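You operate a simulated robot arm through the tools that you are given. There is no shell and no other tool. Be economical: measure what you need, move in short steps, check, and stop when the job is done.

Carry out the task below with a simulated robot arm. There is one attempt and no reset: what you move stays moved.

TASK
Put things in order on the window side worktop. At the end: the yellow machine cleaner bottle stands where the blue ramekin stood; the blue ramekin stands where the orange pad stood; the orange pad stands on top of the brown small wooden board; the grey stone pestle stands where the yellow machine cleaner bottle stood; whatever was shut is shut again. Leave all else as you found it, and nothing knocked over.
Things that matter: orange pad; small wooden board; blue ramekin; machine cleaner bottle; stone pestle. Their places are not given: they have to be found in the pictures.

It is judged by the outcome, as a careful person would: the job done as asked, and still so three seconds after it is handed in. It fails if anything else is knocked over, pushed out of place, dropped, spilled or broken.

THE ROBOT
A 6-joint arm with a two-finger parallel gripper, fixed in place. Base frame: the origin is at the foot of the arm, x ahead of it, y to its left, z up; the work surface is at about z = 0.92. Lengths are in m, angles in degrees, forces in N, time in s.
With the tool pointing down near the work surface it reaches from about 0.22 to 0.62 m from the base axis. Its first joint turns from -66.0 to 66.0 degrees. Payload 2.7 kg.
Tool frame: the origin (TCP) lies between the finger pads and is the grasp point; the fingertips stand 0.023 m ahead of it; z points along the fingers, y is the line along which they close. The gripper opens to 0.094 m. The fingers are 0.038 m wide and 0.01 m thick; the gripper's body (0.054 by 0.096 m) begins 0.039 m behind the TCP.
Orientation is that of the tool frame in the base frame, as [roll, pitch, yaw] about the fixed x, y, z axes, in that order (R = Rz(yaw) Ry(pitch) Rx(roll)). With the fingers straight down and closing along the base's y, the tool's x points along the base's -x, its y along +y and its z along -z.

THE INTERFACE
- The arm moves only by the tool arm_command. Its argument "motion" is a list of rows, each a list of 6 numbers: the shift along the tool's x, y, z in units of 20 mm (1.0 is 20 mm), then the turn, a rotation vector about the tool's x, y, z in units of 6 degrees (1.0 is 6 degrees). In form: [[dx, dy, dz, ax, ay, az], ...]. A call has 1 to 12 rows; each row shifts and turns the commanded pose from where the row before left it, along the tool's axes as they then stand. "jaw" is the closure, from 0 (fully open) to 1 (shut), set as the call begins (left out, the last holds). A call with a number of a shift or a turn outside -1 to 1 is refused whole. A row lasts 0.2 s, in which the tool goes at most 0.05 m and 8.6 degrees; a call with a longer step from one row to the next is refused whole, and so is a gripper value outside its range. A pose out of reach is approached as far as the arm can. The call stops where the force on the tool passes 40 N (or 10 N more than at its start, if that is more) or the arm is blocked; 0.2 s more then pass. The fingers move at their own pace (about 0.045 m/s each) and stop on an object; they squeeze with about 38 N. The grip force told is the motor's: it shows also when the fingers shut on nothing. Time passes only in rows, and 0.2 s behind the last, so rows that do not move let the fingers close. It gives the time, the measured TCP pose, the force on the tool (base axes), the opening and the grip force at its end, in the units of the frame above (readings bear some noise), and new pictures: "pictures" is both (left out), scene, wrist or none.
- Cameras (640 x 400 px; columns grow to the right, rows downward): "scene" is fixed at [0.0641, -0.4205, 1.4118]; the picture's right is [0.88, -0.47, 0.00], its down [-0.24, -0.46, -0.86] and it looks along [0.40, 0.76, -0.52] (base axes); focal length 343 px, centre (320, 200). "wrist" rides on the gripper at [-0.039, 0, -0.044] in the tool frame; the picture's right is [0.00, -1.00, 0.00], its down [0.97, 0.00, -0.24] and it looks along [0.24, 0.00, 0.97] (tool axes); focal length 218 px, centre (320, 200).
- locate(camera, pixels): for up to 12 pixels [column, row] of the newest picture of that camera ("zoom" is the newest enlarged one), the place [x, y, z] in the base frame of the surface seen there, good to about 0.002 m. No time passes.
- enlarge(camera, box): a new picture of the part [left, top, right, bottom] of that camera's present view, enlarged. No time passes.
- job_done(): hands the job in; it is judged then, once.

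Work in short steps. Measure before you move; look again where a grasp or a placing could have gone wrong, and mend it. You have 80 turns and 120 pictures in all, those below and enlarged ones among them. Open the gripper and draw the arm clear of the work before you hand the job in, unless the task says otherwise; then end with one line.

The tools are called after "Emit:" as name(argument=value, ...) on one line, values as JSON. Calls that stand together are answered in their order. arm_command: Moves the arm, as the interface text tells. Its arguments: {"type":"object","properties":{"motion":{"type":"array"},"jaw":{"type":"number"},"pictures":{"type":"string","enum":["both","scene","wrist","none"]}},"required":["motion"]} The other tools are called the same way: locate (camera, pixels) gives the place of the surface under pixels of a picture; enlarge (camera, box) takes an enlarged picture of a part of a camera's view; job_done () hands the job in.

At the start:

```text
time_s: 0.0
ee_pos: [0.4523, -0.0443, 1.1691]
ee_rot: [180.0, 0.1, 180.0]
contact_force: [0.0, 0.6, 0.4]
gripper_width: 0.0938
grasp_force: 0.2
```

scene: 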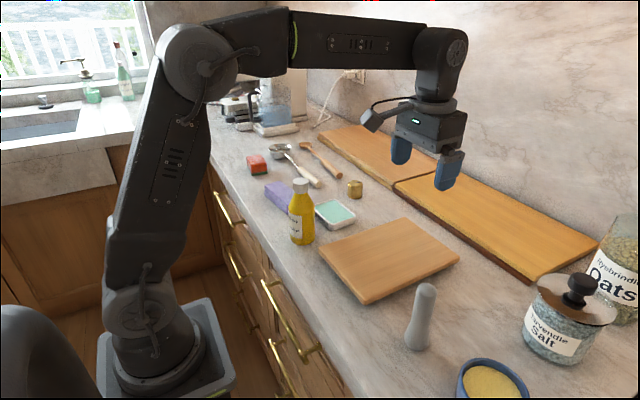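
wrist: 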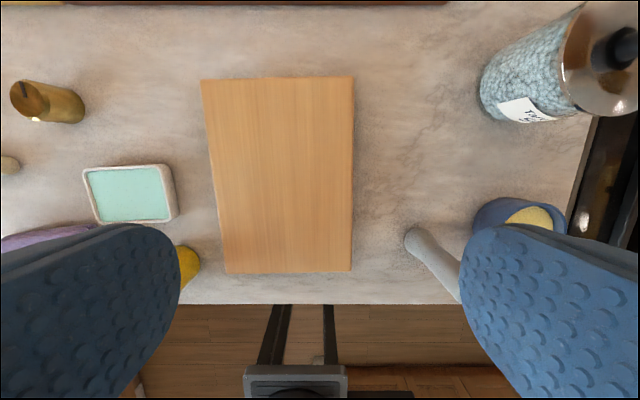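

The scene shows the orange pad near (257,164), bottle (301,212), board (388,258), pestle (421,316) and ramekin (490,380). I measure them first.

Emit:
enlarge(camera="scene", box=[220, 120, 380, 250])

Emit:
locate(camera="scene", pixels=[[258, 158], [247, 157], [267, 158], [256, 174], [300, 181], [301, 225], [303, 243], [427, 286], [417, 345], [490, 382], [462, 378], [320, 252]])

Emit:
locate(camera="wrist", pixels=[[203, 82], [352, 80], [350, 270], [226, 272], [420, 240], [445, 275], [530, 215], [500, 210], [565, 220], [45, 100], [130, 195], [520, 90]])

```text
3.08 times, centred on (300, 185) of scene
```

zoom: 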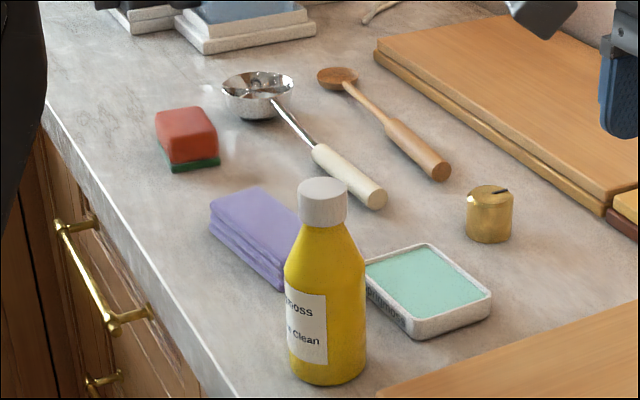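

```text
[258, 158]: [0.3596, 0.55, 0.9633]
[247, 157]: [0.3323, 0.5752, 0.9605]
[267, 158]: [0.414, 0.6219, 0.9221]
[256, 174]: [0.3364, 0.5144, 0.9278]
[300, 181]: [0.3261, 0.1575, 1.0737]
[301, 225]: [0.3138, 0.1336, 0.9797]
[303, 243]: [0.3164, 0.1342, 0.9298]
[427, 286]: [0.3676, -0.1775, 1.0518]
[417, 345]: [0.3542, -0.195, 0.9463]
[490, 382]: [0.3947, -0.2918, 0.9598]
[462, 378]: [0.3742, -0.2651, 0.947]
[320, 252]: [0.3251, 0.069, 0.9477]
```

```text
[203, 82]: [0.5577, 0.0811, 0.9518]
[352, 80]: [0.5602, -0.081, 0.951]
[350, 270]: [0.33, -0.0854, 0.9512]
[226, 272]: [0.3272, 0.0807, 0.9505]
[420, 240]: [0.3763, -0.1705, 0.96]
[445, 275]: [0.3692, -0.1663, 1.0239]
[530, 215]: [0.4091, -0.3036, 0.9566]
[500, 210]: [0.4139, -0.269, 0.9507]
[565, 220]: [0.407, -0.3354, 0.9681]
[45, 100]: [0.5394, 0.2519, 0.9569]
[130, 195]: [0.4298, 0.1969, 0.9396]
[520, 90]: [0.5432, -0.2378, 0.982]
```

The pad is near (0.35,0.545), almost at reach limit. I swing the arm around to view it from above, staying high.

Emit:
arm_command(motion=[[0, 1, 0, 0, 0, -0.42], [0, 1, 0, 0, 0, -0.42], [0, 1, 0, 0, 0, -0.42], [0, 1, 0, 0, 0, -0.42], [0, 1, 0, 0, 0, -0.42], [0, 1, 0, 0, 0, -0.42], [0, 1, 0, 0, 0, -0.42], [0, 1, 0, 0, 0, -0.42], [0, 1, 0, 0, 0, -0.42], [0, 1, 0, 0, 0, -0.42], [0, 1, 0, 0, 0, -0.42], [0, 1, 0, 0, 0, -0.42]], jaw=0, pictures="none")

Emit:
arm_command(motion=[[-0.4, 1, 0, 0, 0, -0.42], [-0.4, 1, 0, 0, 0, -0.42], [-0.4, 1, 0, 0, 0, -0.42], [-0.4, 1, 0, 0, 0, -0.42], [-0.4, 1, 0, 0, 0, -0.42], [-0.4, 1, 0, 0, 0, -0.42], [-0.4, 1, 0, 0, 0, -0.42], [-0.4, 1, 0, 0, 0, -0.42], [-0.4, 1, 0, 0, 0, -0.42], [-0.4, 1, 0, 0, 0, -0.42], [-0.4, 1, 0, 0, 0, -0.42], [-0.4, 1, 0, 0, 0, -0.42]])

```text
time_s: 2.6
ee_pos: [0.396, 0.186, 1.1677]
ee_rot: [-179.9, 0.1, -149.7]
contact_force: [-0.4, 0.3, 0.7]
gripper_width: 0.0942
grasp_force: 0.1
```

```text
time_s: 5.2
ee_pos: [0.2993, 0.422, 1.1676]
ee_rot: [-180.0, 0.0, -119.4]
contact_force: [-0.3, 0.7, -0.5]
gripper_width: 0.0938
grasp_force: 0.1
```

scene: 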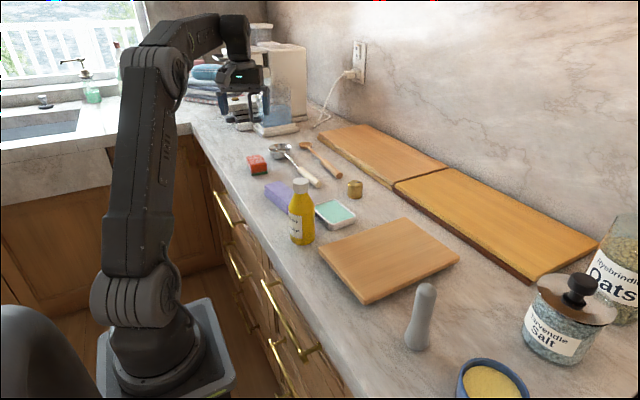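
wrist: 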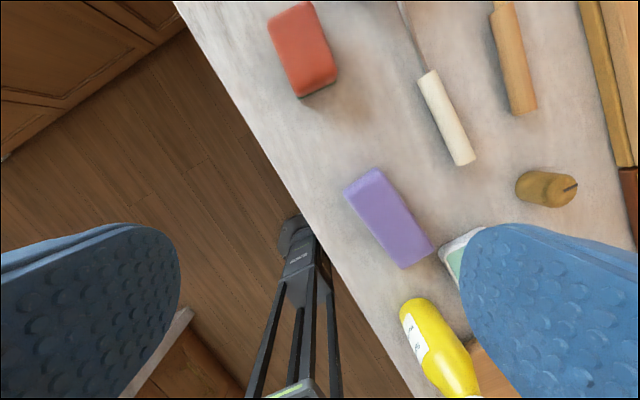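

The pad is at (303,49) in the wrist view, longer roughly along the view's vertical. I measure its top corners.

Emit:
locate(camera="wrist", pixels=[[269, 22], [310, 4], [336, 70], [297, 93], [302, 48], [303, 99], [320, 92], [425, 110], [395, 30], [385, 215], [347, 185], [262, 30]])

Emit:
enlarge(camera="wrist", box=[220, 0, 420, 125])

```text
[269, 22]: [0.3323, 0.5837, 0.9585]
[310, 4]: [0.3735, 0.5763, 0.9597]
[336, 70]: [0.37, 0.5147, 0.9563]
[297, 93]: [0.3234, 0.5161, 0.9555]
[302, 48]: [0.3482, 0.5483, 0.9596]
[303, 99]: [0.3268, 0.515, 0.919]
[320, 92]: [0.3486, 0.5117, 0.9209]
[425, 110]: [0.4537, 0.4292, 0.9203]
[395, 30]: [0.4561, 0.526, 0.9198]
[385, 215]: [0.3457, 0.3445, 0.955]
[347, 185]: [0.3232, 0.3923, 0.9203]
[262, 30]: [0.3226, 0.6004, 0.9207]
```

```text
3.20 times, centred on (320, 62) of wrist
```

zoom: 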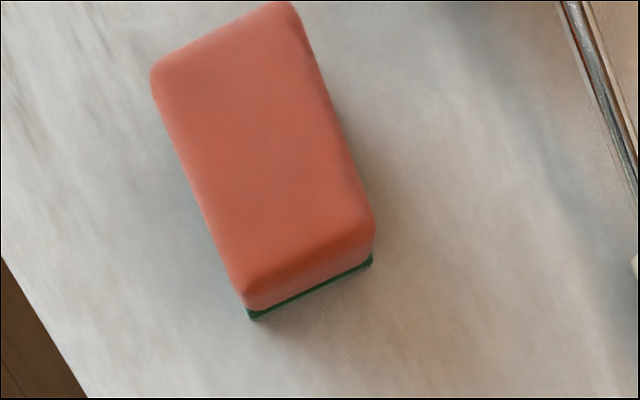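

The pad centre is about (0.350,0.547), top z 0.96, about 45 × 68 mm, long side nearly along base y. I turn to close across the short side, tilt 20° outward for reach, and move to a hover above it.

Emit:
arm_command(motion=[[0, 0, 0, 0, 0, -0.975], [0, 0, 0, 0, 0, -0.975], [0, 0, 0, 0, 0, -0.975], [0, 0, 0, 0, 0, -0.975], [0, 0, 0, 0, -0.833, 0], [0, 0, 0, 0, -0.833, 0], [0, 0, 0, 0, -0.833, 0], [0, 0, 0, 0, -0.833, 0]], jaw=0.2, pictures="none")

Emit:
arm_command(motion=[[-0.415, -0.208, 0.964, 0, 0, 0], [-0.415, -0.208, 0.964, 0, 0, 0], [-0.415, -0.208, 0.964, 0, 0, 0], [-0.415, -0.208, 0.964, 0, 0, 0], [-0.415, -0.208, 0.964, 0, 0, 0], [-0.415, -0.208, 0.964, 0, 0, 0], [-0.415, -0.208, 0.964, 0, 0, 0], [-0.415, -0.208, 0.964, 0, 0, 0], [-0.415, -0.208, 0.964, 0, 0, 0]])

```text
time_s: 7.0
ee_pos: [0.2998, 0.4209, 1.1676]
ee_rot: [-179.9, 19.9, -96.1]
contact_force: [0.4, -0.9, 0.3]
gripper_width: 0.0749
grasp_force: 0.1
```

```text
time_s: 9.0
ee_pos: [0.3503, 0.5469, 1.03]
ee_rot: [-180.0, 20.0, -96.1]
contact_force: [0.3, -0.3, 0.9]
gripper_width: 0.0754
grasp_force: 0.0
```

scene: 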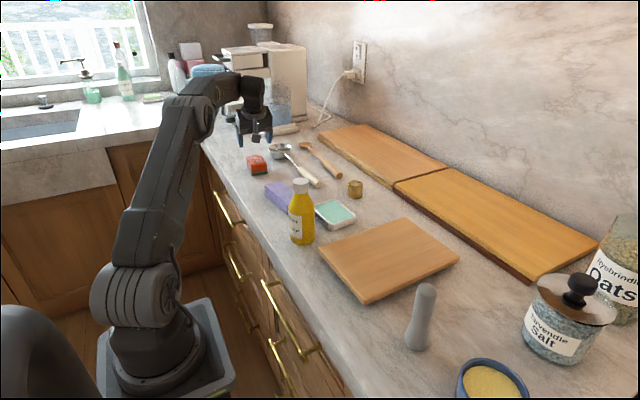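
wrist: 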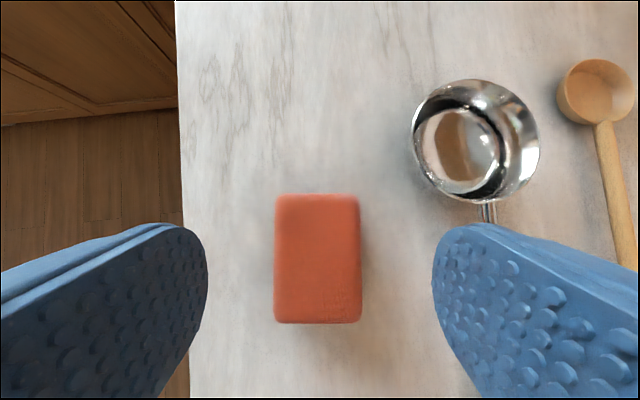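

The view is aligned with the pad at (318,260). I check its exact centre and the ladle's clearance.

Emit:
locate(camera="wrist", pixels=[[280, 200], [355, 200], [355, 312], [279, 312], [317, 258], [416, 140], [488, 215], [440, 190]])

```text
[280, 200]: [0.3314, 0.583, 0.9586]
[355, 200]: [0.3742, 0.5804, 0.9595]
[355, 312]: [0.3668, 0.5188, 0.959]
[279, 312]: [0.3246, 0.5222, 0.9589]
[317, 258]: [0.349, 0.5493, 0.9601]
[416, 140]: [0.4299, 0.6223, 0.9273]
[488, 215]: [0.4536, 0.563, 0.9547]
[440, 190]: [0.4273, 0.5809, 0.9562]
```

Centre is (0.349,0.551). I descend to z≈0.952 and close.

Emit:
arm_command(motion=[[0.286, 0.02, 0.934, 0, 0, 0], [0.286, 0.02, 0.934, 0, 0, 0], [0.286, 0.02, 0.934, 0, 0, 0], [0.286, 0.02, 0.934, 0, 0, 0]], pictures="none")

Emit:
arm_command(motion=[[0, 0, 0, 0, 0, 0], [0, 0, 0, 0, 0, 0], [0, 0, 0, 0, 0, 0], [0, 0, 0, 0, 0, 0]], jaw=0.65)

```text
time_s: 10.0
ee_pos: [0.3502, 0.5515, 0.9532]
ee_rot: [180.0, 20.1, -96.2]
contact_force: [1.0, 0.8, -0.3]
gripper_width: 0.0753
grasp_force: 0.0
```

```text
time_s: 11.0
ee_pos: [0.3493, 0.5513, 0.9514]
ee_rot: [180.0, 20.0, -96.0]
contact_force: [0.4, 0.3, 0.1]
gripper_width: 0.0511
grasp_force: 38.3
```

scene: 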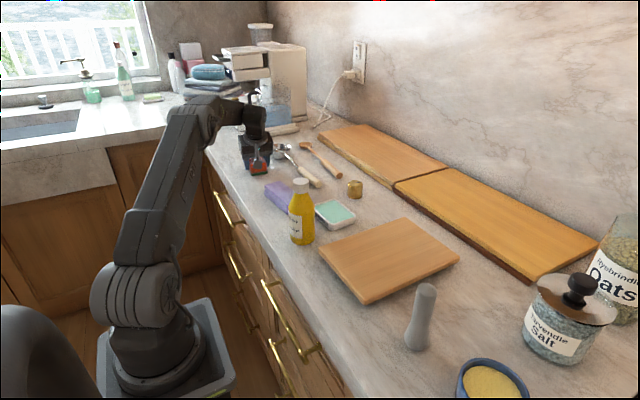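
wrist: 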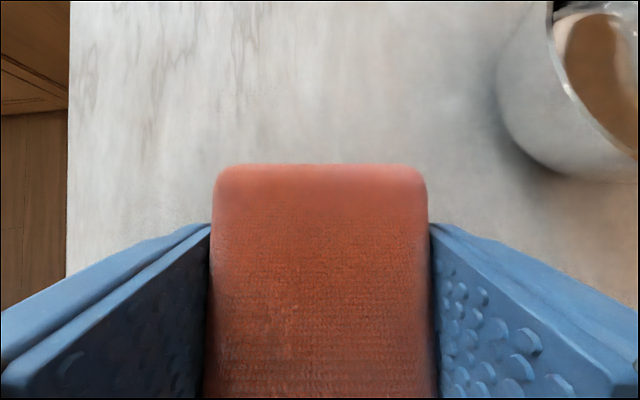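

The pad is gripped (51 mm). I lift it and carry it over to above the small board, keeping the tilt and turning to face forward.

Emit:
arm_command(motion=[[-0.364, 0, -1, 0, 0, 0], [-0.364, 0, -1, 0, 0, 0], [-0.364, 0, -1, 0, 0, 0], [-0.364, 0, -1, 0, 0, 0], [-0.364, 0, -1, 0, 0, 0], [-0.364, 0, -1, 0, 0, 0], [-0.364, 0, -1, 0, 0, 0], [-0.364, 0, -1, 0, 0, 0]], pictures="scene")

Emit:
arm_command(motion=[[0.903, -0.273, -0.329, 0.171, 0, 0.47], [0.888, -0.323, -0.323, 0.171, 0, 0.47], [0.871, -0.372, -0.317, 0.171, 0, 0.47], [0.852, -0.42, -0.31, 0.171, 0, 0.47], [0.83, -0.467, -0.302, 0.171, 0, 0.47], [0.806, -0.513, -0.293, 0.171, 0, 0.47], [0.779, -0.557, -0.284, 0.171, 0, 0.47], [0.751, -0.6, -0.273, 0.171, 0, 0.47], [0.72, -0.64, -0.262, 0.171, 0, 0.47], [0.688, -0.68, -0.25, 0.171, 0, 0.47], [0.654, -0.717, -0.238, 0.171, 0, 0.47], [0.617, -0.752, -0.225, 0.171, 0, 0.47]], pictures="none")

Emit:
arm_command(motion=[[0.58, -0.786, -0.211, 0.171, 0, 0.47], [0.54, -0.817, -0.197, 0.171, 0, 0.47], [0.499, -0.846, -0.182, 0.171, 0, 0.47], [0.457, -0.873, -0.166, 0.171, 0, 0.47], [0.413, -0.897, -0.15, 0.171, 0, 0.47], [0.369, -0.919, -0.134, 0.171, 0, 0.47], [0.323, -0.938, -0.118, 0.171, 0, 0.47], [0.276, -0.955, -0.101, 0.171, 0, 0.47], [0.229, -0.969, -0.083, 0.171, 0, 0.47], [0.181, -0.98, -0.066, 0.171, 0, 0.47], [0.133, -0.989, -0.048, 0.171, 0, 0.47], [0.084, -0.995, -0.03, 0.171, 0, 0.47]])

```text
time_s: 12.8
ee_pos: [0.3485, 0.5505, 1.1219]
ee_rot: [-179.9, 20.0, -96.1]
contact_force: [-0.3, -0.5, -1.0]
gripper_width: 0.0513
grasp_force: 37.8
```

scene: 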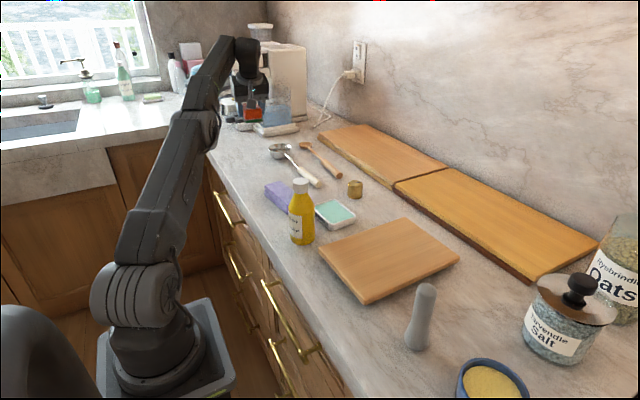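

```text
time_s: 15.4
ee_pos: [0.3902, 0.3149, 1.1234]
ee_rot: [180.0, 20.0, -132.1]
contact_force: [-0.1, 0.2, -1.0]
gripper_width: 0.0512
grasp_force: 37.9
```

```text
time_s: 18.0
ee_pos: [0.4309, 0.0785, 1.1235]
ee_rot: [-179.8, 20.1, -168.2]
contact_force: [-0.2, 0.6, -0.7]
gripper_width: 0.0511
grasp_force: 37.7
```

scene: 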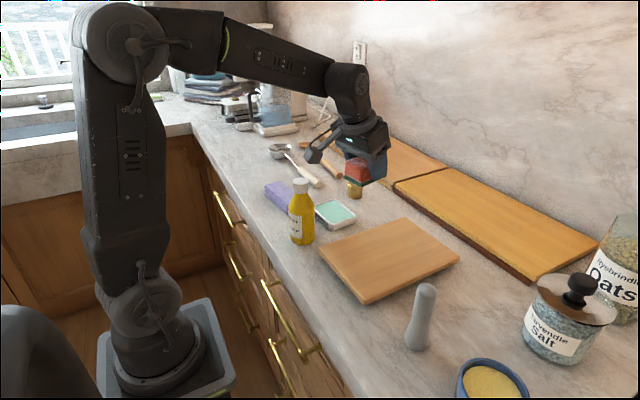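
wrist: 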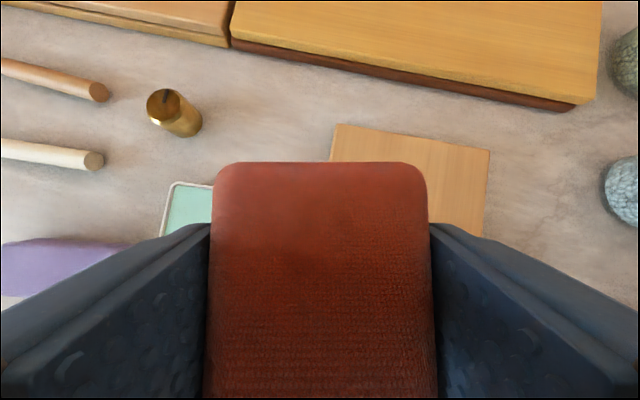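

Positions track well. I finish the carry and lower to just above the board.

Emit:
arm_command(motion=[[0.035, -0.998, -0.013, 0.171, 0, 0.47], [-0.014, -0.998, 0.005, 0.171, 0, 0.47], [-0.064, -0.996, 0.023, 0.171, 0, 0.47], [-0.113, -0.99, 0.041, 0.171, 0, 0.47], [0.313, 0, 0.859, 0, 0, 0], [0.313, 0, 0.859, 0, 0, 0], [0.313, 0, 0.859, 0, 0, 0], [0.313, 0, 0.859, 0, 0, 0], [0.313, 0, 0.859, 0, 0, 0], [0.313, 0, 0.859, 0, 0, 0], [0.313, 0, 0.859, 0, 0, 0]])

```text
time_s: 20.4
ee_pos: [0.4432, -0.001, 0.9924]
ee_rot: [-180.0, 20.0, 179.8]
contact_force: [-0.4, -0.1, 0.1]
gripper_width: 0.0511
grasp_force: 38.1
```

scene: 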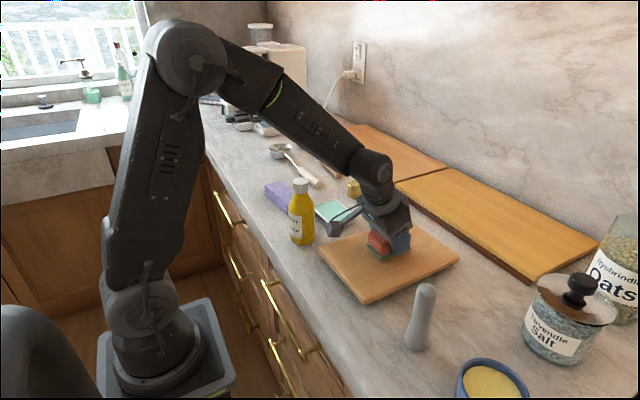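
wrist: 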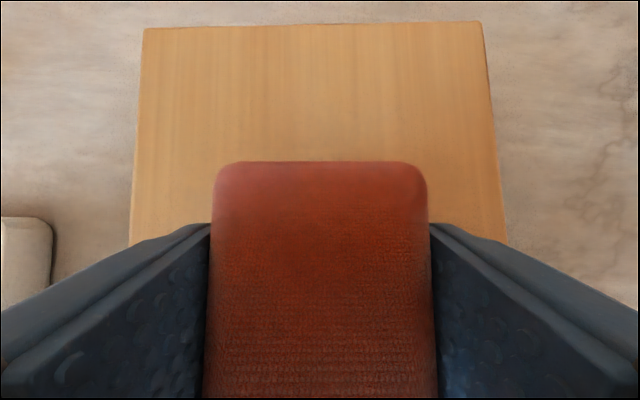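

The pad is about 10 mm above the board. I lower it gently.

Emit:
arm_command(motion=[[0.08, 0, 0.22, 0, 0, 0], [0.08, 0, 0.22, 0, 0, 0], [0, 0, 0, 0, 0, 0]], pictures="none")

Emit:
enlarge(camera="scene", box=[310, 190, 470, 290])

```text
time_s: 21.2
ee_pos: [0.444, 0.0004, 0.9859]
ee_rot: [-179.9, 20.1, 179.8]
contact_force: [0.1, -0.5, -0.4]
gripper_width: 0.0511
grasp_force: 37.8
```

```text
4.00 times, centred on (390, 240) of scene
```

zoom: 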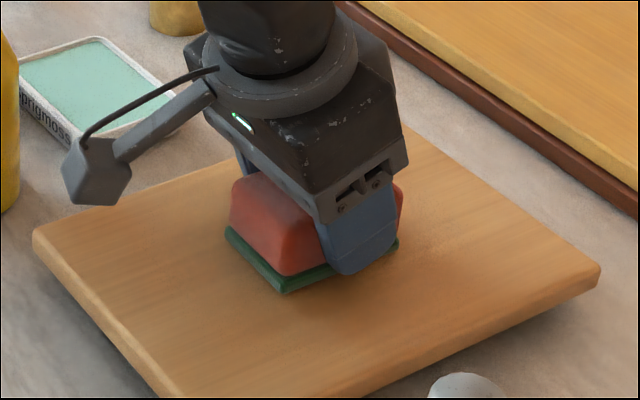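

Still about 3 mm up with no contact force; a little lower.

Emit:
arm_command(motion=[[0.03, 0, 0.08, 0, 0, 0], [0.03, 0, 0.08, 0, 0, 0], [0, 0, 0, 0, 0, 0]], pictures="none")

```text
time_s: 22.0
ee_pos: [0.4445, 0.0003, 0.9835]
ee_rot: [-179.8, 20.4, 179.9]
contact_force: [-9.4, 0.3, 25.8]
gripper_width: 0.0507
grasp_force: 38.0
```

Contact made (26 N). I open and back out along the tool.

Emit:
arm_command(motion=[[-0.01, 0, -0.04, 0, 0, 0], [0, 0, 0, 0, 0, 0], [0, 0, 0, 0, 0, 0], [0, 0, -0.5, 0, 0, 0], [0, 0, -1, 0, 0, 0], [0, 0, -1, 0, 0, 0], [0, 0, -1, 0, 0, 0], [0, 0, -1, 0, 0, 0], [0, 0, -1, 0, 0, 0], [0, 0, -1, 0, 0, 0]], jaw=0.1)

```text
time_s: 24.2
ee_pos: [0.3994, 0.0001, 1.1066]
ee_rot: [-179.9, 20.1, 180.0]
contact_force: [-0.4, 0.3, -0.4]
gripper_width: 0.0848
grasp_force: 0.1
```

scene: 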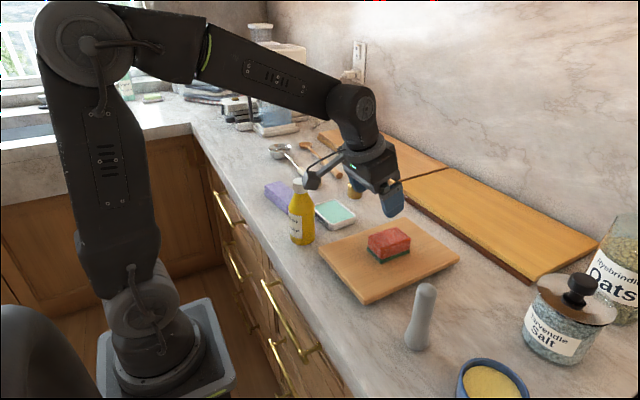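
wrist: 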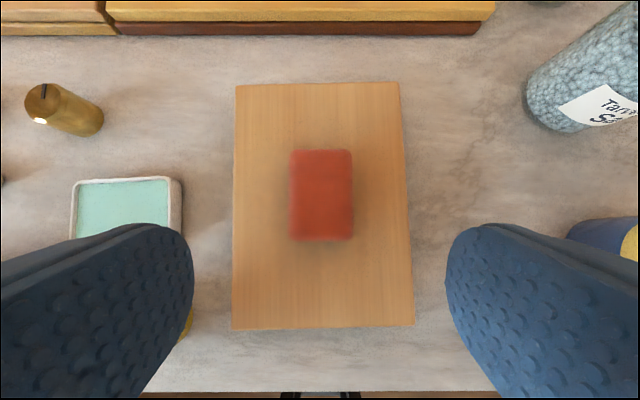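

The pad sits on the board. Now I rise a little and move over to view the ramekin and pestle.

Emit:
arm_command(motion=[[-0.342, 0, -0.94, 0, 0, 0], [-0.342, 0, -0.94, 0, 0, 0], [-0.342, 0, -0.94, 0, 0, 0], [0, -1, 0, 0, 0, 0], [0, -1, 0, 0, 0, 0], [0, -1, 0, 0, 0, 0], [0, -1, 0, 0, 0, 0], [0, -1, 0, 0, 0, 0], [0, -1, 0, 0, 0, 0], [0, -1, 0, 0, 0, 0], [0, -1, 0, 0, 0, 0], [0, -1, 0, 0, 0, 0]], jaw=0)

```text
time_s: 26.8
ee_pos: [0.3994, -0.1808, 1.1648]
ee_rot: [-179.9, 20.1, 179.8]
contact_force: [-0.3, -0.1, 0.1]
gripper_width: 0.0941
grasp_force: 0.0
```

scene: 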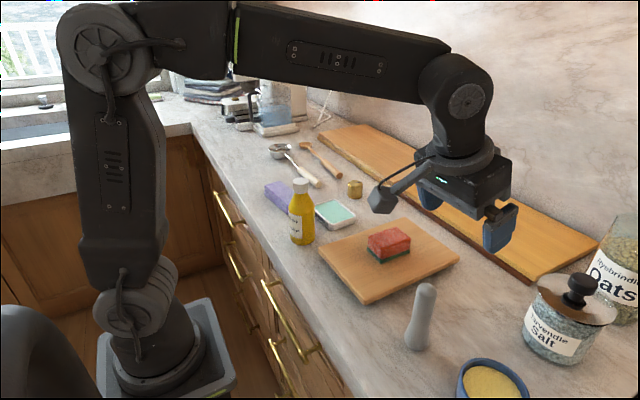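
wrist: 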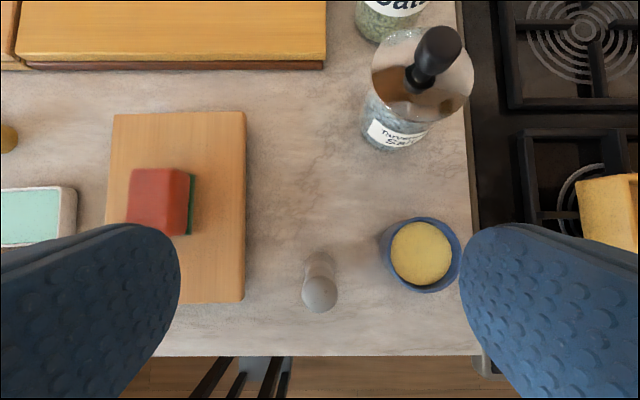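

Emit:
enlarge(camera="wrist", box=[280, 180, 480, 330])

Emit:
locate(camera="wrist", pixels=[[386, 255], [460, 255], [422, 219], [424, 291], [423, 255], [319, 258], [321, 295], [303, 293], [337, 293], [385, 140], [375, 110], [385, 235]])

Emit:
locate(camera="scene", pixels=[[459, 375], [520, 376], [490, 361], [490, 367], [427, 287], [420, 287], [434, 288], [417, 320], [404, 340], [430, 343], [417, 350]])

```text
2.67 times, centred on (380, 255) of wrist
```

zoom: 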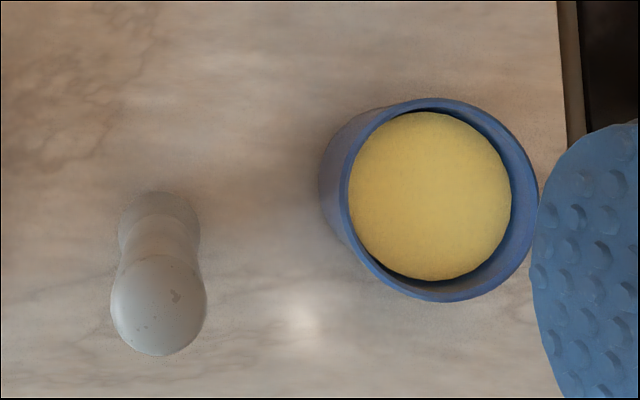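

```text
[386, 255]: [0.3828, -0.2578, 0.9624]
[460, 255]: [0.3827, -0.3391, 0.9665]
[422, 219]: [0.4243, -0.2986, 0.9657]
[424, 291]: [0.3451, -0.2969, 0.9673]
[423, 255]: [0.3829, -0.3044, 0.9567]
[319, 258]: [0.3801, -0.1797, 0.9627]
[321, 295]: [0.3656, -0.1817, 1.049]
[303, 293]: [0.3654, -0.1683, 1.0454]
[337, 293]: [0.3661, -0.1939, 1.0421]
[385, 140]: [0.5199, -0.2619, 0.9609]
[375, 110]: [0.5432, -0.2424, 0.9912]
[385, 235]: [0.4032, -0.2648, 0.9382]
```

```text
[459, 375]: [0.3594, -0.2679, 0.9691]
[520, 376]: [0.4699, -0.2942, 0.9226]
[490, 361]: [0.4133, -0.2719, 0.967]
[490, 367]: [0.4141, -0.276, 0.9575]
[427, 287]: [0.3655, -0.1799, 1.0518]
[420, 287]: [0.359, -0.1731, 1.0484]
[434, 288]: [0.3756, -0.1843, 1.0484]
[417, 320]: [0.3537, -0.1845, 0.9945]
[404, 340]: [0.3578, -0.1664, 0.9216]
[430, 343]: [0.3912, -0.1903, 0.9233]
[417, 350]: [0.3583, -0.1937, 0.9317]
```

Ramekin: rim centre about (0.384,-0.299), diameter ~80 mm, rim z 0.967; it fits in the 94 mm opening. I move over it and part way down, then check the alignment.

Emit:
arm_command(motion=[[0.12, -0.983, -0.044, 0, 0, 0], [0.12, -0.983, -0.044, 0, 0, 0], [0.12, -0.983, -0.044, 0, 0, 0], [0.12, -0.983, -0.044, 0, 0, 0], [0.12, -0.983, -0.044, 0, 0, 0], [0.12, -0.983, -0.044, 0, 0, 0], [0.354, 0, 0.973, 0, 0, 0], [0.354, 0, 0.973, 0, 0, 0], [0.354, 0, 0.973, 0, 0, 0], [0.354, 0, 0.973, 0, 0, 0], [0.354, 0, 0.973, 0, 0, 0], [0.354, 0, 0.973, 0, 0, 0]])

```text
time_s: 29.4
ee_pos: [0.383, -0.2977, 1.0424]
ee_rot: [-179.9, 20.1, 179.9]
contact_force: [0.1, -0.4, -0.6]
gripper_width: 0.0938
grasp_force: 0.0
```

scene: 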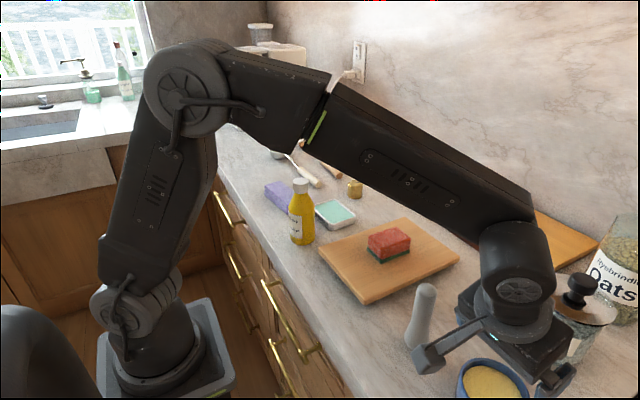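
wrist: 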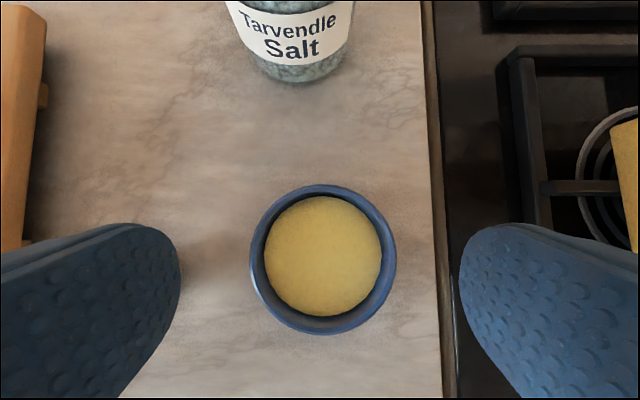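

The ramekin is centred at about (322,258). The box on the gripper near (430,358) seems close to the pestle, so I check its place and the rim.

Emit:
locate(camera="scene", pixels=[[428, 355], [420, 365], [440, 365], [417, 348], [442, 345], [465, 333], [422, 300]])

Emit:
locate(camera="wrist", pixels=[[252, 258], [394, 258], [322, 188], [324, 330], [255, 230], [391, 235]])

Emit:
enlarge(camera="scene", box=[380, 260, 600, 400])

```text
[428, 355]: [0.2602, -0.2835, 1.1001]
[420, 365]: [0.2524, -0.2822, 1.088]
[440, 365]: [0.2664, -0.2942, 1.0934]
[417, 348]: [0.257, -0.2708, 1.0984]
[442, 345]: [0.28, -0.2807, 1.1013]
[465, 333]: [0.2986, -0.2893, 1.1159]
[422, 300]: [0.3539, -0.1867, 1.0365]
```

```text
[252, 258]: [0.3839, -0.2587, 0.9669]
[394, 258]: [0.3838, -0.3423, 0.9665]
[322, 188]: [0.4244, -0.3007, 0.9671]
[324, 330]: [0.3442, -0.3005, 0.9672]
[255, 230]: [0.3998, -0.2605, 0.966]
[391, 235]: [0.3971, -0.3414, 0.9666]
```

```text
2.86 times, centred on (490, 330) of scene
```

zoom: 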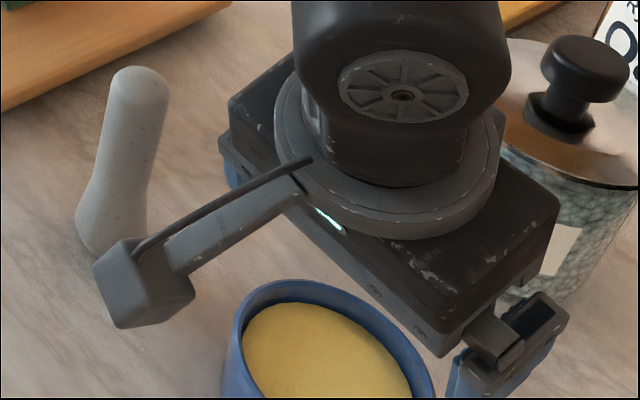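

The box hangs over empty worktop on the inner side. Ramekin centre is y=-0.3005, so I shift 3 mm, lower to z≈0.951 and check before closing.

Emit:
arm_command(motion=[[0, -0.14, 0, 0, 0, 0], [0.313, 0, 0.859, 0, 0, 0], [0.313, 0, 0.859, 0, 0, 0], [0.313, 0, 0.859, 0, 0, 0], [0.313, 0, 0.859, 0, 0, 0], [0.313, 0, 0.859, 0, 0, 0]])

```text
time_s: 30.8
ee_pos: [0.3828, -0.301, 0.9491]
ee_rot: [-179.9, 20.1, 179.8]
contact_force: [0.6, -0.2, -0.1]
gripper_width: 0.0941
grasp_force: 0.0
```

scene: 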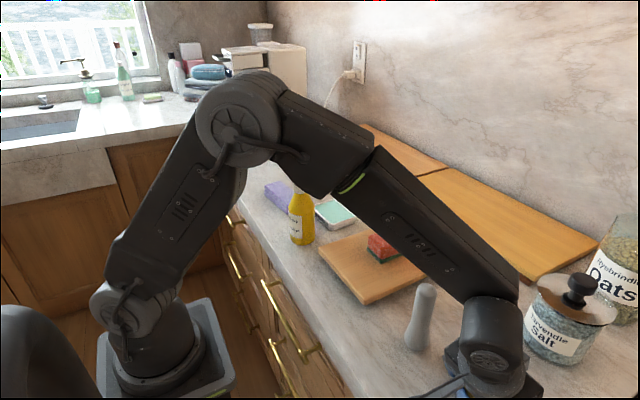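
wrist: 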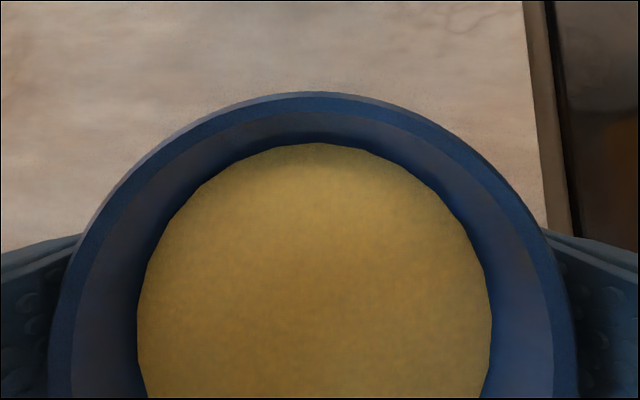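

Fingers straddle the ramekin without touching. I close and then lift.

Emit:
arm_command(motion=[[0, 0, 0, 0, 0, 0], [0, 0, 0, 0, 0, 0], [0, 0, 0, 0, 0, 0]], jaw=0.3, pictures="none")

Emit:
arm_command(motion=[[-0.171, 0, -0.47, 0, 0, 0], [-0.342, 0, -0.94, 0, 0, 0], [-0.342, 0, -0.94, 0, 0, 0]])

```text
time_s: 31.6
ee_pos: [0.3825, -0.3017, 0.9497]
ee_rot: [180.0, 19.9, 179.8]
contact_force: [-0.5, -1.0, -1.0]
gripper_width: 0.0875
grasp_force: 38.4
```

```text
time_s: 32.4
ee_pos: [0.3827, -0.302, 1.0001]
ee_rot: [-179.9, 20.1, 179.8]
contact_force: [0.1, -0.2, -2.1]
gripper_width: 0.0873
grasp_force: 38.4
```

scene: 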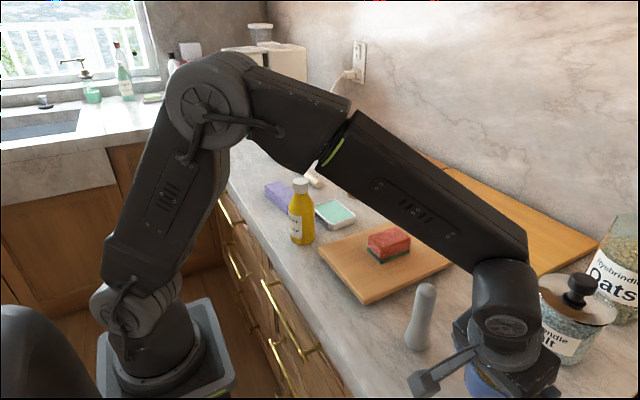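
wrist: 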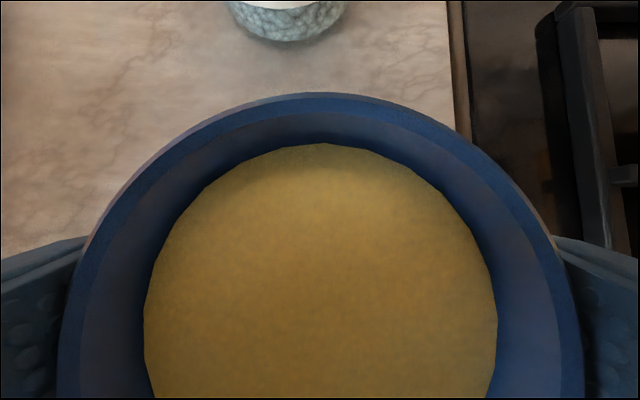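

The ramekin is held level (87 mm). I raise it to z≈1.13 and swing it along an arc that avoids the bottle and pestle.

Emit:
arm_command(motion=[[-0.318, 0, -0.874, 0, 0, 0], [-0.318, 0, -0.874, 0, 0, 0], [-0.318, 0, -0.874, 0, 0, 0], [-0.318, 0, -0.874, 0, 0, 0], [-0.318, 0, -0.874, 0, 0, 0], [-0.318, 0, -0.874, 0, 0, 0], [-0.318, 0, -0.874, 0, 0, 0]], pictures="none")

Emit:
arm_command(motion=[[-0.573, 0.758, 0.2085, -0.0998, 0, -0.2743], [-0.573, 0.758, 0.2085, -0.0998, 0, -0.2743], [-0.573, 0.758, 0.2085, -0.0998, 0, -0.2743], [-0.573, 0.758, 0.2085, -0.0998, 0, -0.2743], [-0.573, 0.758, 0.2085, -0.0998, 0, -0.2743], [-0.573, 0.758, 0.2085, -0.0998, 0, -0.2743], [-0.573, 0.758, 0.2085, -0.0998, 0, -0.2743], [-0.573, 0.758, 0.2085, -0.0998, 0, -0.2743], [-0.573, 0.758, 0.2085, -0.0998, 0, -0.2743], [-0.573, 0.758, 0.2085, -0.0998, 0, -0.2743], [-0.573, 0.758, 0.2085, -0.0998, 0, -0.2743], [-0.573, 0.758, 0.2085, -0.0998, 0, -0.2743]])

```text
time_s: 34.0
ee_pos: [0.3822, -0.3005, 1.1295]
ee_rot: [180.0, 20.0, 179.8]
contact_force: [-0.3, 0.8, -2.0]
gripper_width: 0.0878
grasp_force: 37.9
```

```text
time_s: 36.6
ee_pos: [0.4975, -0.0966, 1.1306]
ee_rot: [-179.8, 20.1, -159.1]
contact_force: [-0.2, -0.4, -1.9]
gripper_width: 0.0874
grasp_force: 38.3
```

scene: 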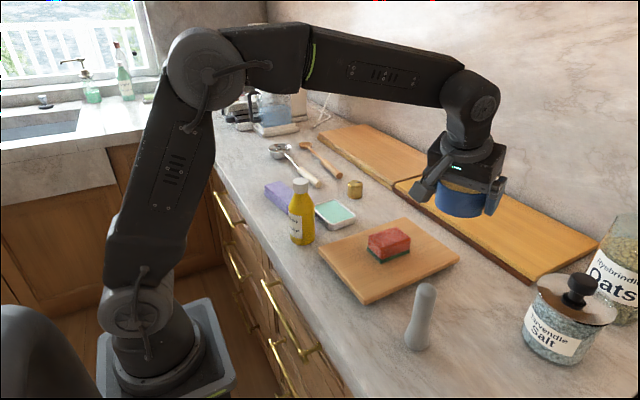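
wrist: 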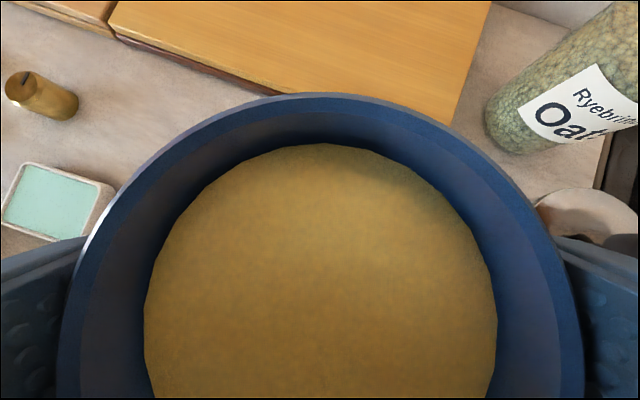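

The arc is on track; I continue with the remaining three quarters.

Emit:
arm_command(motion=[[-0.573, 0.758, 0.2085, -0.0998, 0, -0.2743], [-0.573, 0.758, 0.2085, -0.0998, 0, -0.2743], [-0.573, 0.758, 0.2085, -0.0998, 0, -0.2743], [-0.573, 0.758, 0.2085, -0.0998, 0, -0.2743], [-0.573, 0.758, 0.2085, -0.0998, 0, -0.2743], [-0.573, 0.758, 0.2085, -0.0998, 0, -0.2743], [-0.573, 0.758, 0.2085, -0.0998, 0, -0.2743], [-0.573, 0.758, 0.2085, -0.0998, 0, -0.2743], [-0.573, 0.758, 0.2085, -0.0998, 0, -0.2743], [-0.573, 0.758, 0.2085, -0.0998, 0, -0.2743], [-0.573, 0.758, 0.2085, -0.0998, 0, -0.2743], [-0.573, 0.758, 0.2085, -0.0998, 0, -0.2743]], pictures="none")

Emit:
arm_command(motion=[[-0.573, 0.758, 0.2085, -0.0998, 0, -0.2743], [-0.573, 0.758, 0.2085, -0.0998, 0, -0.2743], [-0.573, 0.758, 0.2085, -0.0998, 0, -0.2743], [-0.573, 0.758, 0.2085, -0.0998, 0, -0.2743], [-0.573, 0.758, 0.2085, -0.0998, 0, -0.2743], [-0.573, 0.758, 0.2085, -0.0998, 0, -0.2743], [-0.573, 0.758, 0.2085, -0.0998, 0, -0.2743], [-0.573, 0.758, 0.2085, -0.0998, 0, -0.2743], [-0.573, 0.758, 0.2085, -0.0998, 0, -0.2743], [-0.573, 0.758, 0.2085, -0.0998, 0, -0.2743], [-0.573, 0.758, 0.2085, -0.0998, 0, -0.2743], [-0.573, 0.758, 0.2085, -0.0998, 0, -0.2743]], pictures="none")

Emit:
arm_command(motion=[[-0.573, 0.758, 0.2085, -0.0998, 0, -0.2743], [-0.573, 0.758, 0.2085, -0.0998, 0, -0.2743], [-0.573, 0.758, 0.2085, -0.0998, 0, -0.2743], [-0.573, 0.758, 0.2085, -0.0998, 0, -0.2743], [-0.573, 0.758, 0.2085, -0.0998, 0, -0.2743], [-0.573, 0.758, 0.2085, -0.0998, 0, -0.2743], [-0.573, 0.758, 0.2085, -0.0998, 0, -0.2743], [-0.573, 0.758, 0.2085, -0.0998, 0, -0.2743], [-0.573, 0.758, 0.2085, -0.0998, 0, -0.2743], [-0.573, 0.758, 0.2085, -0.0998, 0, -0.2743], [-0.573, 0.758, 0.2085, -0.0998, 0, -0.2743], [-0.573, 0.758, 0.2085, -0.0998, 0, -0.2743]])

```text
time_s: 39.2
ee_pos: [0.5293, 0.1335, 1.129]
ee_rot: [-179.9, 20.0, -138.1]
contact_force: [0.0, 0.0, -1.4]
gripper_width: 0.0875
grasp_force: 37.9
```

```text
time_s: 41.8
ee_pos: [0.4796, 0.3603, 1.1281]
ee_rot: [-179.9, 20.0, -117.0]
contact_force: [0.1, -0.5, -1.7]
gripper_width: 0.0874
grasp_force: 37.8
```

```text
time_s: 44.4
ee_pos: [0.3458, 0.5479, 1.1245]
ee_rot: [-179.9, 19.9, -95.8]
contact_force: [0.1, -0.6, -2.3]
gripper_width: 0.0875
grasp_force: 38.8
out of reach, approached as far as the arm can: row 12
```

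scene: 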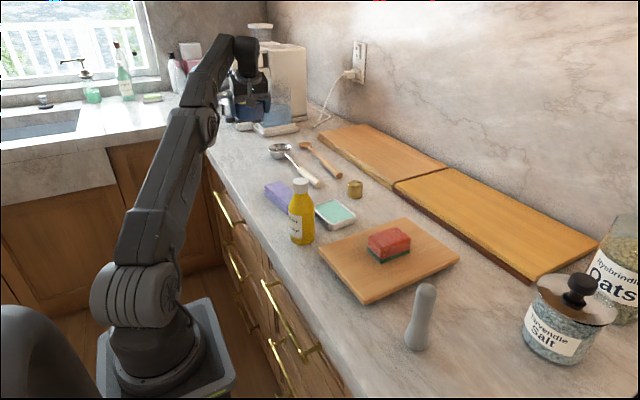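
wrist: 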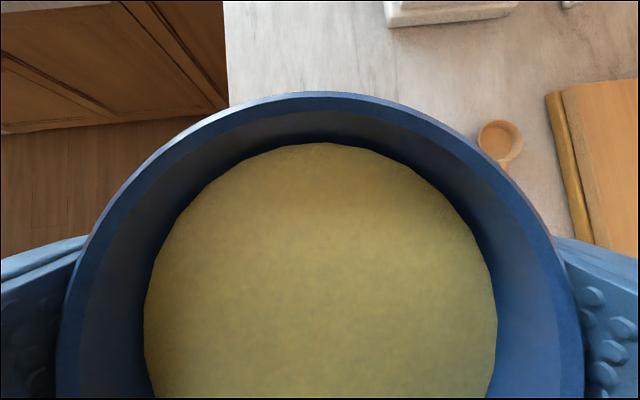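

Nearly at limit up here but in place. I lower straight down to about z=1.0.

Emit:
arm_command(motion=[[0.305, 0, 0.839, 0, 0, 0], [0.305, 0, 0.839, 0, 0, 0], [0.305, 0, 0.839, 0, 0, 0], [0.305, 0, 0.839, 0, 0, 0], [0.305, 0, 0.839, 0, 0, 0], [0.305, 0, 0.839, 0, 0, 0], [0.305, 0, 0.839, 0, 0, 0]])

```text
time_s: 46.0
ee_pos: [0.3473, 0.5489, 1.0002]
ee_rot: [-179.9, 20.0, -95.9]
contact_force: [-0.3, -0.2, -2.2]
gripper_width: 0.0874
grasp_force: 37.8
```

scene: 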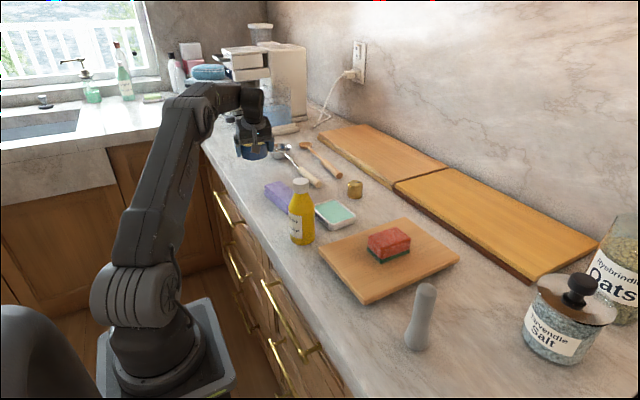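
wrist: 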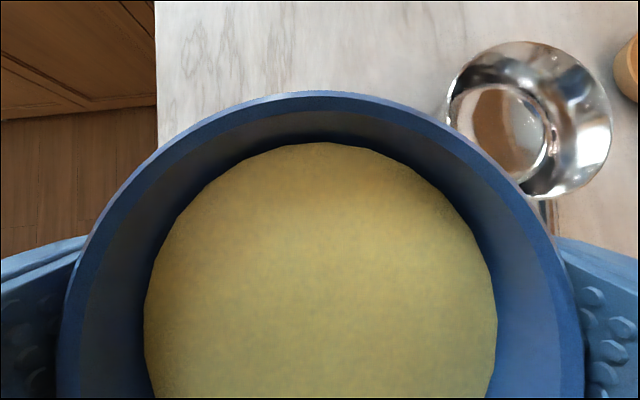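

Clear of the ladle. I lower to about 5 mm above the worktop, then small steps to touch.

Emit:
arm_command(motion=[[0.2565, -0.07, 0.705, 0, 0, 0], [0.2565, 0, 0.705, 0, 0, 0], [0.2565, 0, 0.705, 0, 0, 0]], pictures="none")

Emit:
arm_command(motion=[[0.026, 0, 0.07, 0, 0, 0], [0.026, 0, 0.07, 0, 0, 0], [0, 0, 0, 0, 0, 0]], pictures="none")

```text
time_s: 46.8
ee_pos: [0.3483, 0.5487, 0.9547]
ee_rot: [-180.0, 19.8, -96.0]
contact_force: [0.0, -0.5, -1.3]
gripper_width: 0.0873
grasp_force: 38.1
```

```text
time_s: 47.6
ee_pos: [0.3486, 0.5491, 0.9535]
ee_rot: [-179.9, 19.9, -95.9]
contact_force: [0.1, 0.0, -1.4]
gripper_width: 0.0872
grasp_force: 37.8
```

Emit:
arm_command(motion=[[0.026, 0, 0.07, 0, 0, 0], [0.026, 0, 0.07, 0, 0, 0], [0, 0, 0, 0, 0, 0]], pictures="none")

```text
time_s: 48.4
ee_pos: [0.3491, 0.5494, 0.9504]
ee_rot: [-179.9, 19.9, -95.9]
contact_force: [-0.5, 0.0, -0.7]
gripper_width: 0.0872
grasp_force: 37.9
```

Not yet touching; another 1.5 mm in tiny steps.

Emit:
arm_command(motion=[[0.013, 0, 0.035, 0, 0, 0], [0.013, 0, 0.035, 0, 0, 0], [0, 0, 0, 0, 0, 0]], pictures="none")

```text
time_s: 49.2
ee_pos: [0.3486, 0.5494, 0.9491]
ee_rot: [-179.9, 20.1, -95.9]
contact_force: [-0.8, 0.6, 4.0]
gripper_width: 0.0873
grasp_force: 38.0
```

Contact felt. I release and back out along the tool axis.

Emit:
arm_command(motion=[[0, 0, 0, 0, 0, 0], [0, 0, 0, 0, 0, 0], [0, 0, -0.4, 0, 0, 0], [0, 0, -0.8, 0, 0, 0], [0, 0, -1, 0, 0, 0], [0, 0, -1, 0, 0, 0], [0, 0, -1, 0, 0, 0], [0, 0, -1, 0, 0, 0], [0, 0, -1, 0, 0, 0], [0, 0, -1, 0, 0, 0], [0, 0, -1, 0, 0, 0]], jaw=0)

```text
time_s: 51.6
ee_pos: [0.3425, 0.4926, 1.1029]
ee_rot: [-179.9, 19.9, -95.9]
contact_force: [-0.3, -0.1, 0.0]
gripper_width: 0.0939
grasp_force: 0.1
```

scene: 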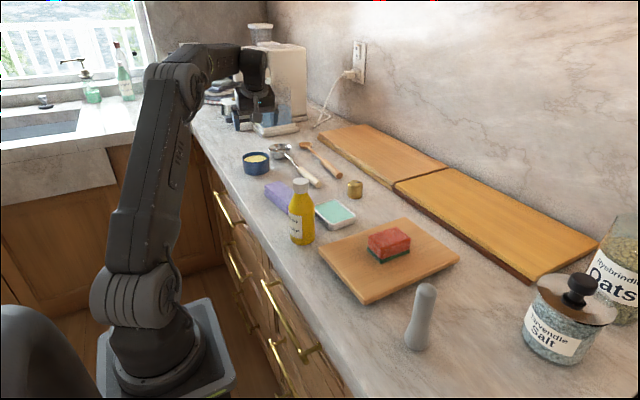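
wrist: 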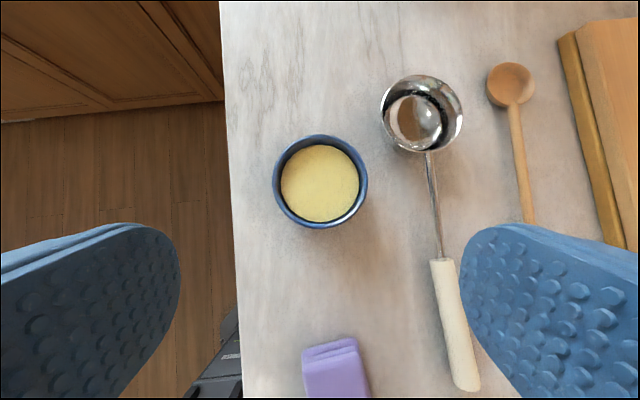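

Ramekin placed. Next the bottle (cap top about (0.326,0.1575,1.074)). I untilt the tool and swing above it.

Emit:
arm_command(motion=[[0, 0, 0, 0, 0.833, 0], [0, 0, 0, 0, 0.833, 0], [0, 0, 0, 0, 0.833, 0], [0, 0, 0, 0, 0.833, 0], [0, 0, -1, 0, 0, 0], [0, 0, -0.5, 0, 0, 0]], jaw=0.2, pictures="none")

Emit:
arm_command(motion=[[0.835, -0.496, -0.061, 0, 0, 0.537], [0.835, -0.496, -0.061, 0, 0, 0.537], [0.835, -0.496, -0.061, 0, 0, 0.537], [0.835, -0.496, -0.061, 0, 0, 0.537], [0.835, -0.496, -0.061, 0, 0, 0.537], [0.835, -0.496, -0.061, 0, 0, 0.537], [0.835, -0.496, -0.061, 0, 0, 0.537], [0.835, -0.496, -0.061, 0, 0, 0.537], [0.835, -0.496, -0.061, 0, 0, 0.537], [0.835, -0.496, -0.061, 0, 0, 0.537], [0.835, -0.496, -0.061, 0, 0, 0.537], [0.835, -0.496, -0.061, 0, 0, 0.537]])

```text
time_s: 53.0
ee_pos: [0.3381, 0.4858, 1.128]
ee_rot: [-179.9, -0.1, -95.9]
contact_force: [-0.6, 0.0, -0.2]
gripper_width: 0.0753
grasp_force: 0.0
out of reach, approached as far as the arm can: row 5, 6
```

```text
time_s: 55.6
ee_pos: [0.3648, 0.2581, 1.1444]
ee_rot: [-179.9, -0.1, -134.6]
contact_force: [-0.4, -0.5, 0.4]
gripper_width: 0.0753
grasp_force: 0.1
```

scene: 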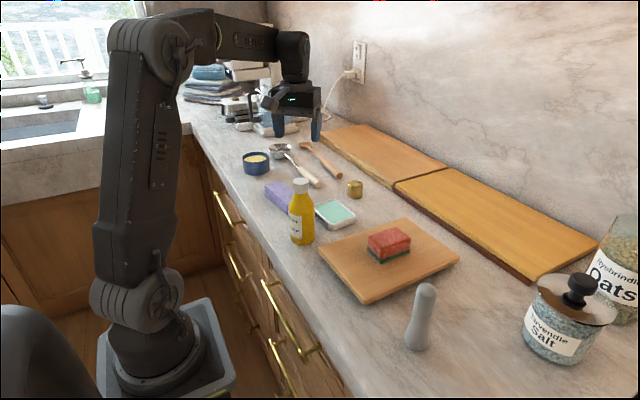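
wrist: 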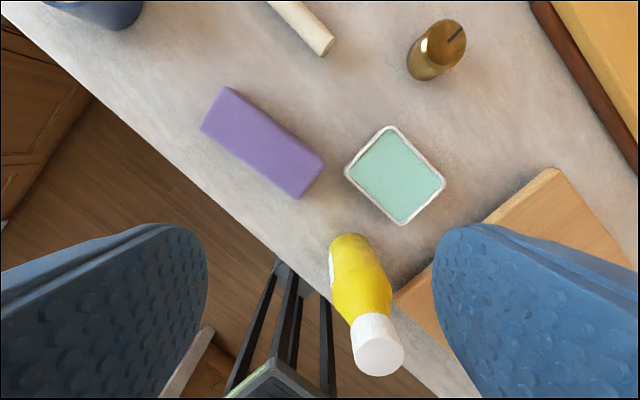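

Bottle cap is visible at (378,350). I measure the cap and bottle base from both cameras.

Emit:
locate(camera="wrist", pixels=[[358, 350], [380, 355], [402, 352], [382, 374], [378, 338], [376, 318], [348, 240], [390, 300], [340, 300], [333, 260]])

Emit:
locate(camera="scene", pixels=[[300, 181], [294, 183], [307, 183], [301, 190], [291, 230], [302, 235], [313, 230], [301, 205], [302, 243]])

Emit:
enlarge(camera="scene", box=[260, 165, 350, 255])

```text
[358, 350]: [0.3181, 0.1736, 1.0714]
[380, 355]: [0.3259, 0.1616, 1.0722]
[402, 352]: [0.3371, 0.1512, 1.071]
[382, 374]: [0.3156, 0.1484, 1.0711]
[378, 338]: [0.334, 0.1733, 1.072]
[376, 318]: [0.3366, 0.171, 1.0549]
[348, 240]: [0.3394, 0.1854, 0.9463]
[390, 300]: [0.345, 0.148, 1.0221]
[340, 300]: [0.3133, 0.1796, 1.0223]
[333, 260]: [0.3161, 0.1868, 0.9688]
```

```text
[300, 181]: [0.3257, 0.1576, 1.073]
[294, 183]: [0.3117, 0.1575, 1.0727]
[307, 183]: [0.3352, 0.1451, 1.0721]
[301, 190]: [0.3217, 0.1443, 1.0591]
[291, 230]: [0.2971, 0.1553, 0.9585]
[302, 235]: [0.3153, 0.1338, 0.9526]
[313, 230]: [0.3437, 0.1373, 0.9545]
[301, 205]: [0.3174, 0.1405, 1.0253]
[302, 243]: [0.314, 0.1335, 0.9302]
```

```text
4.44 times, centred on (305, 210) of scene
```

zoom: 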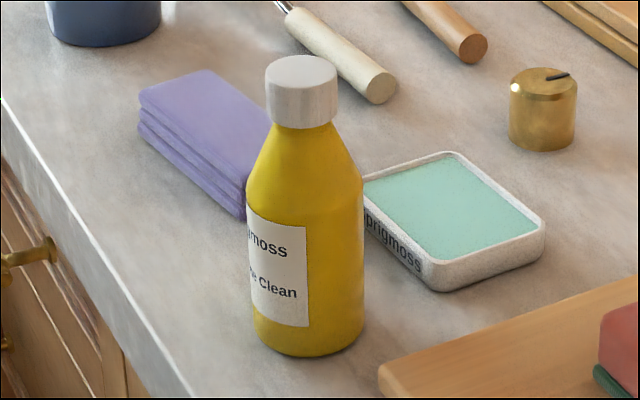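

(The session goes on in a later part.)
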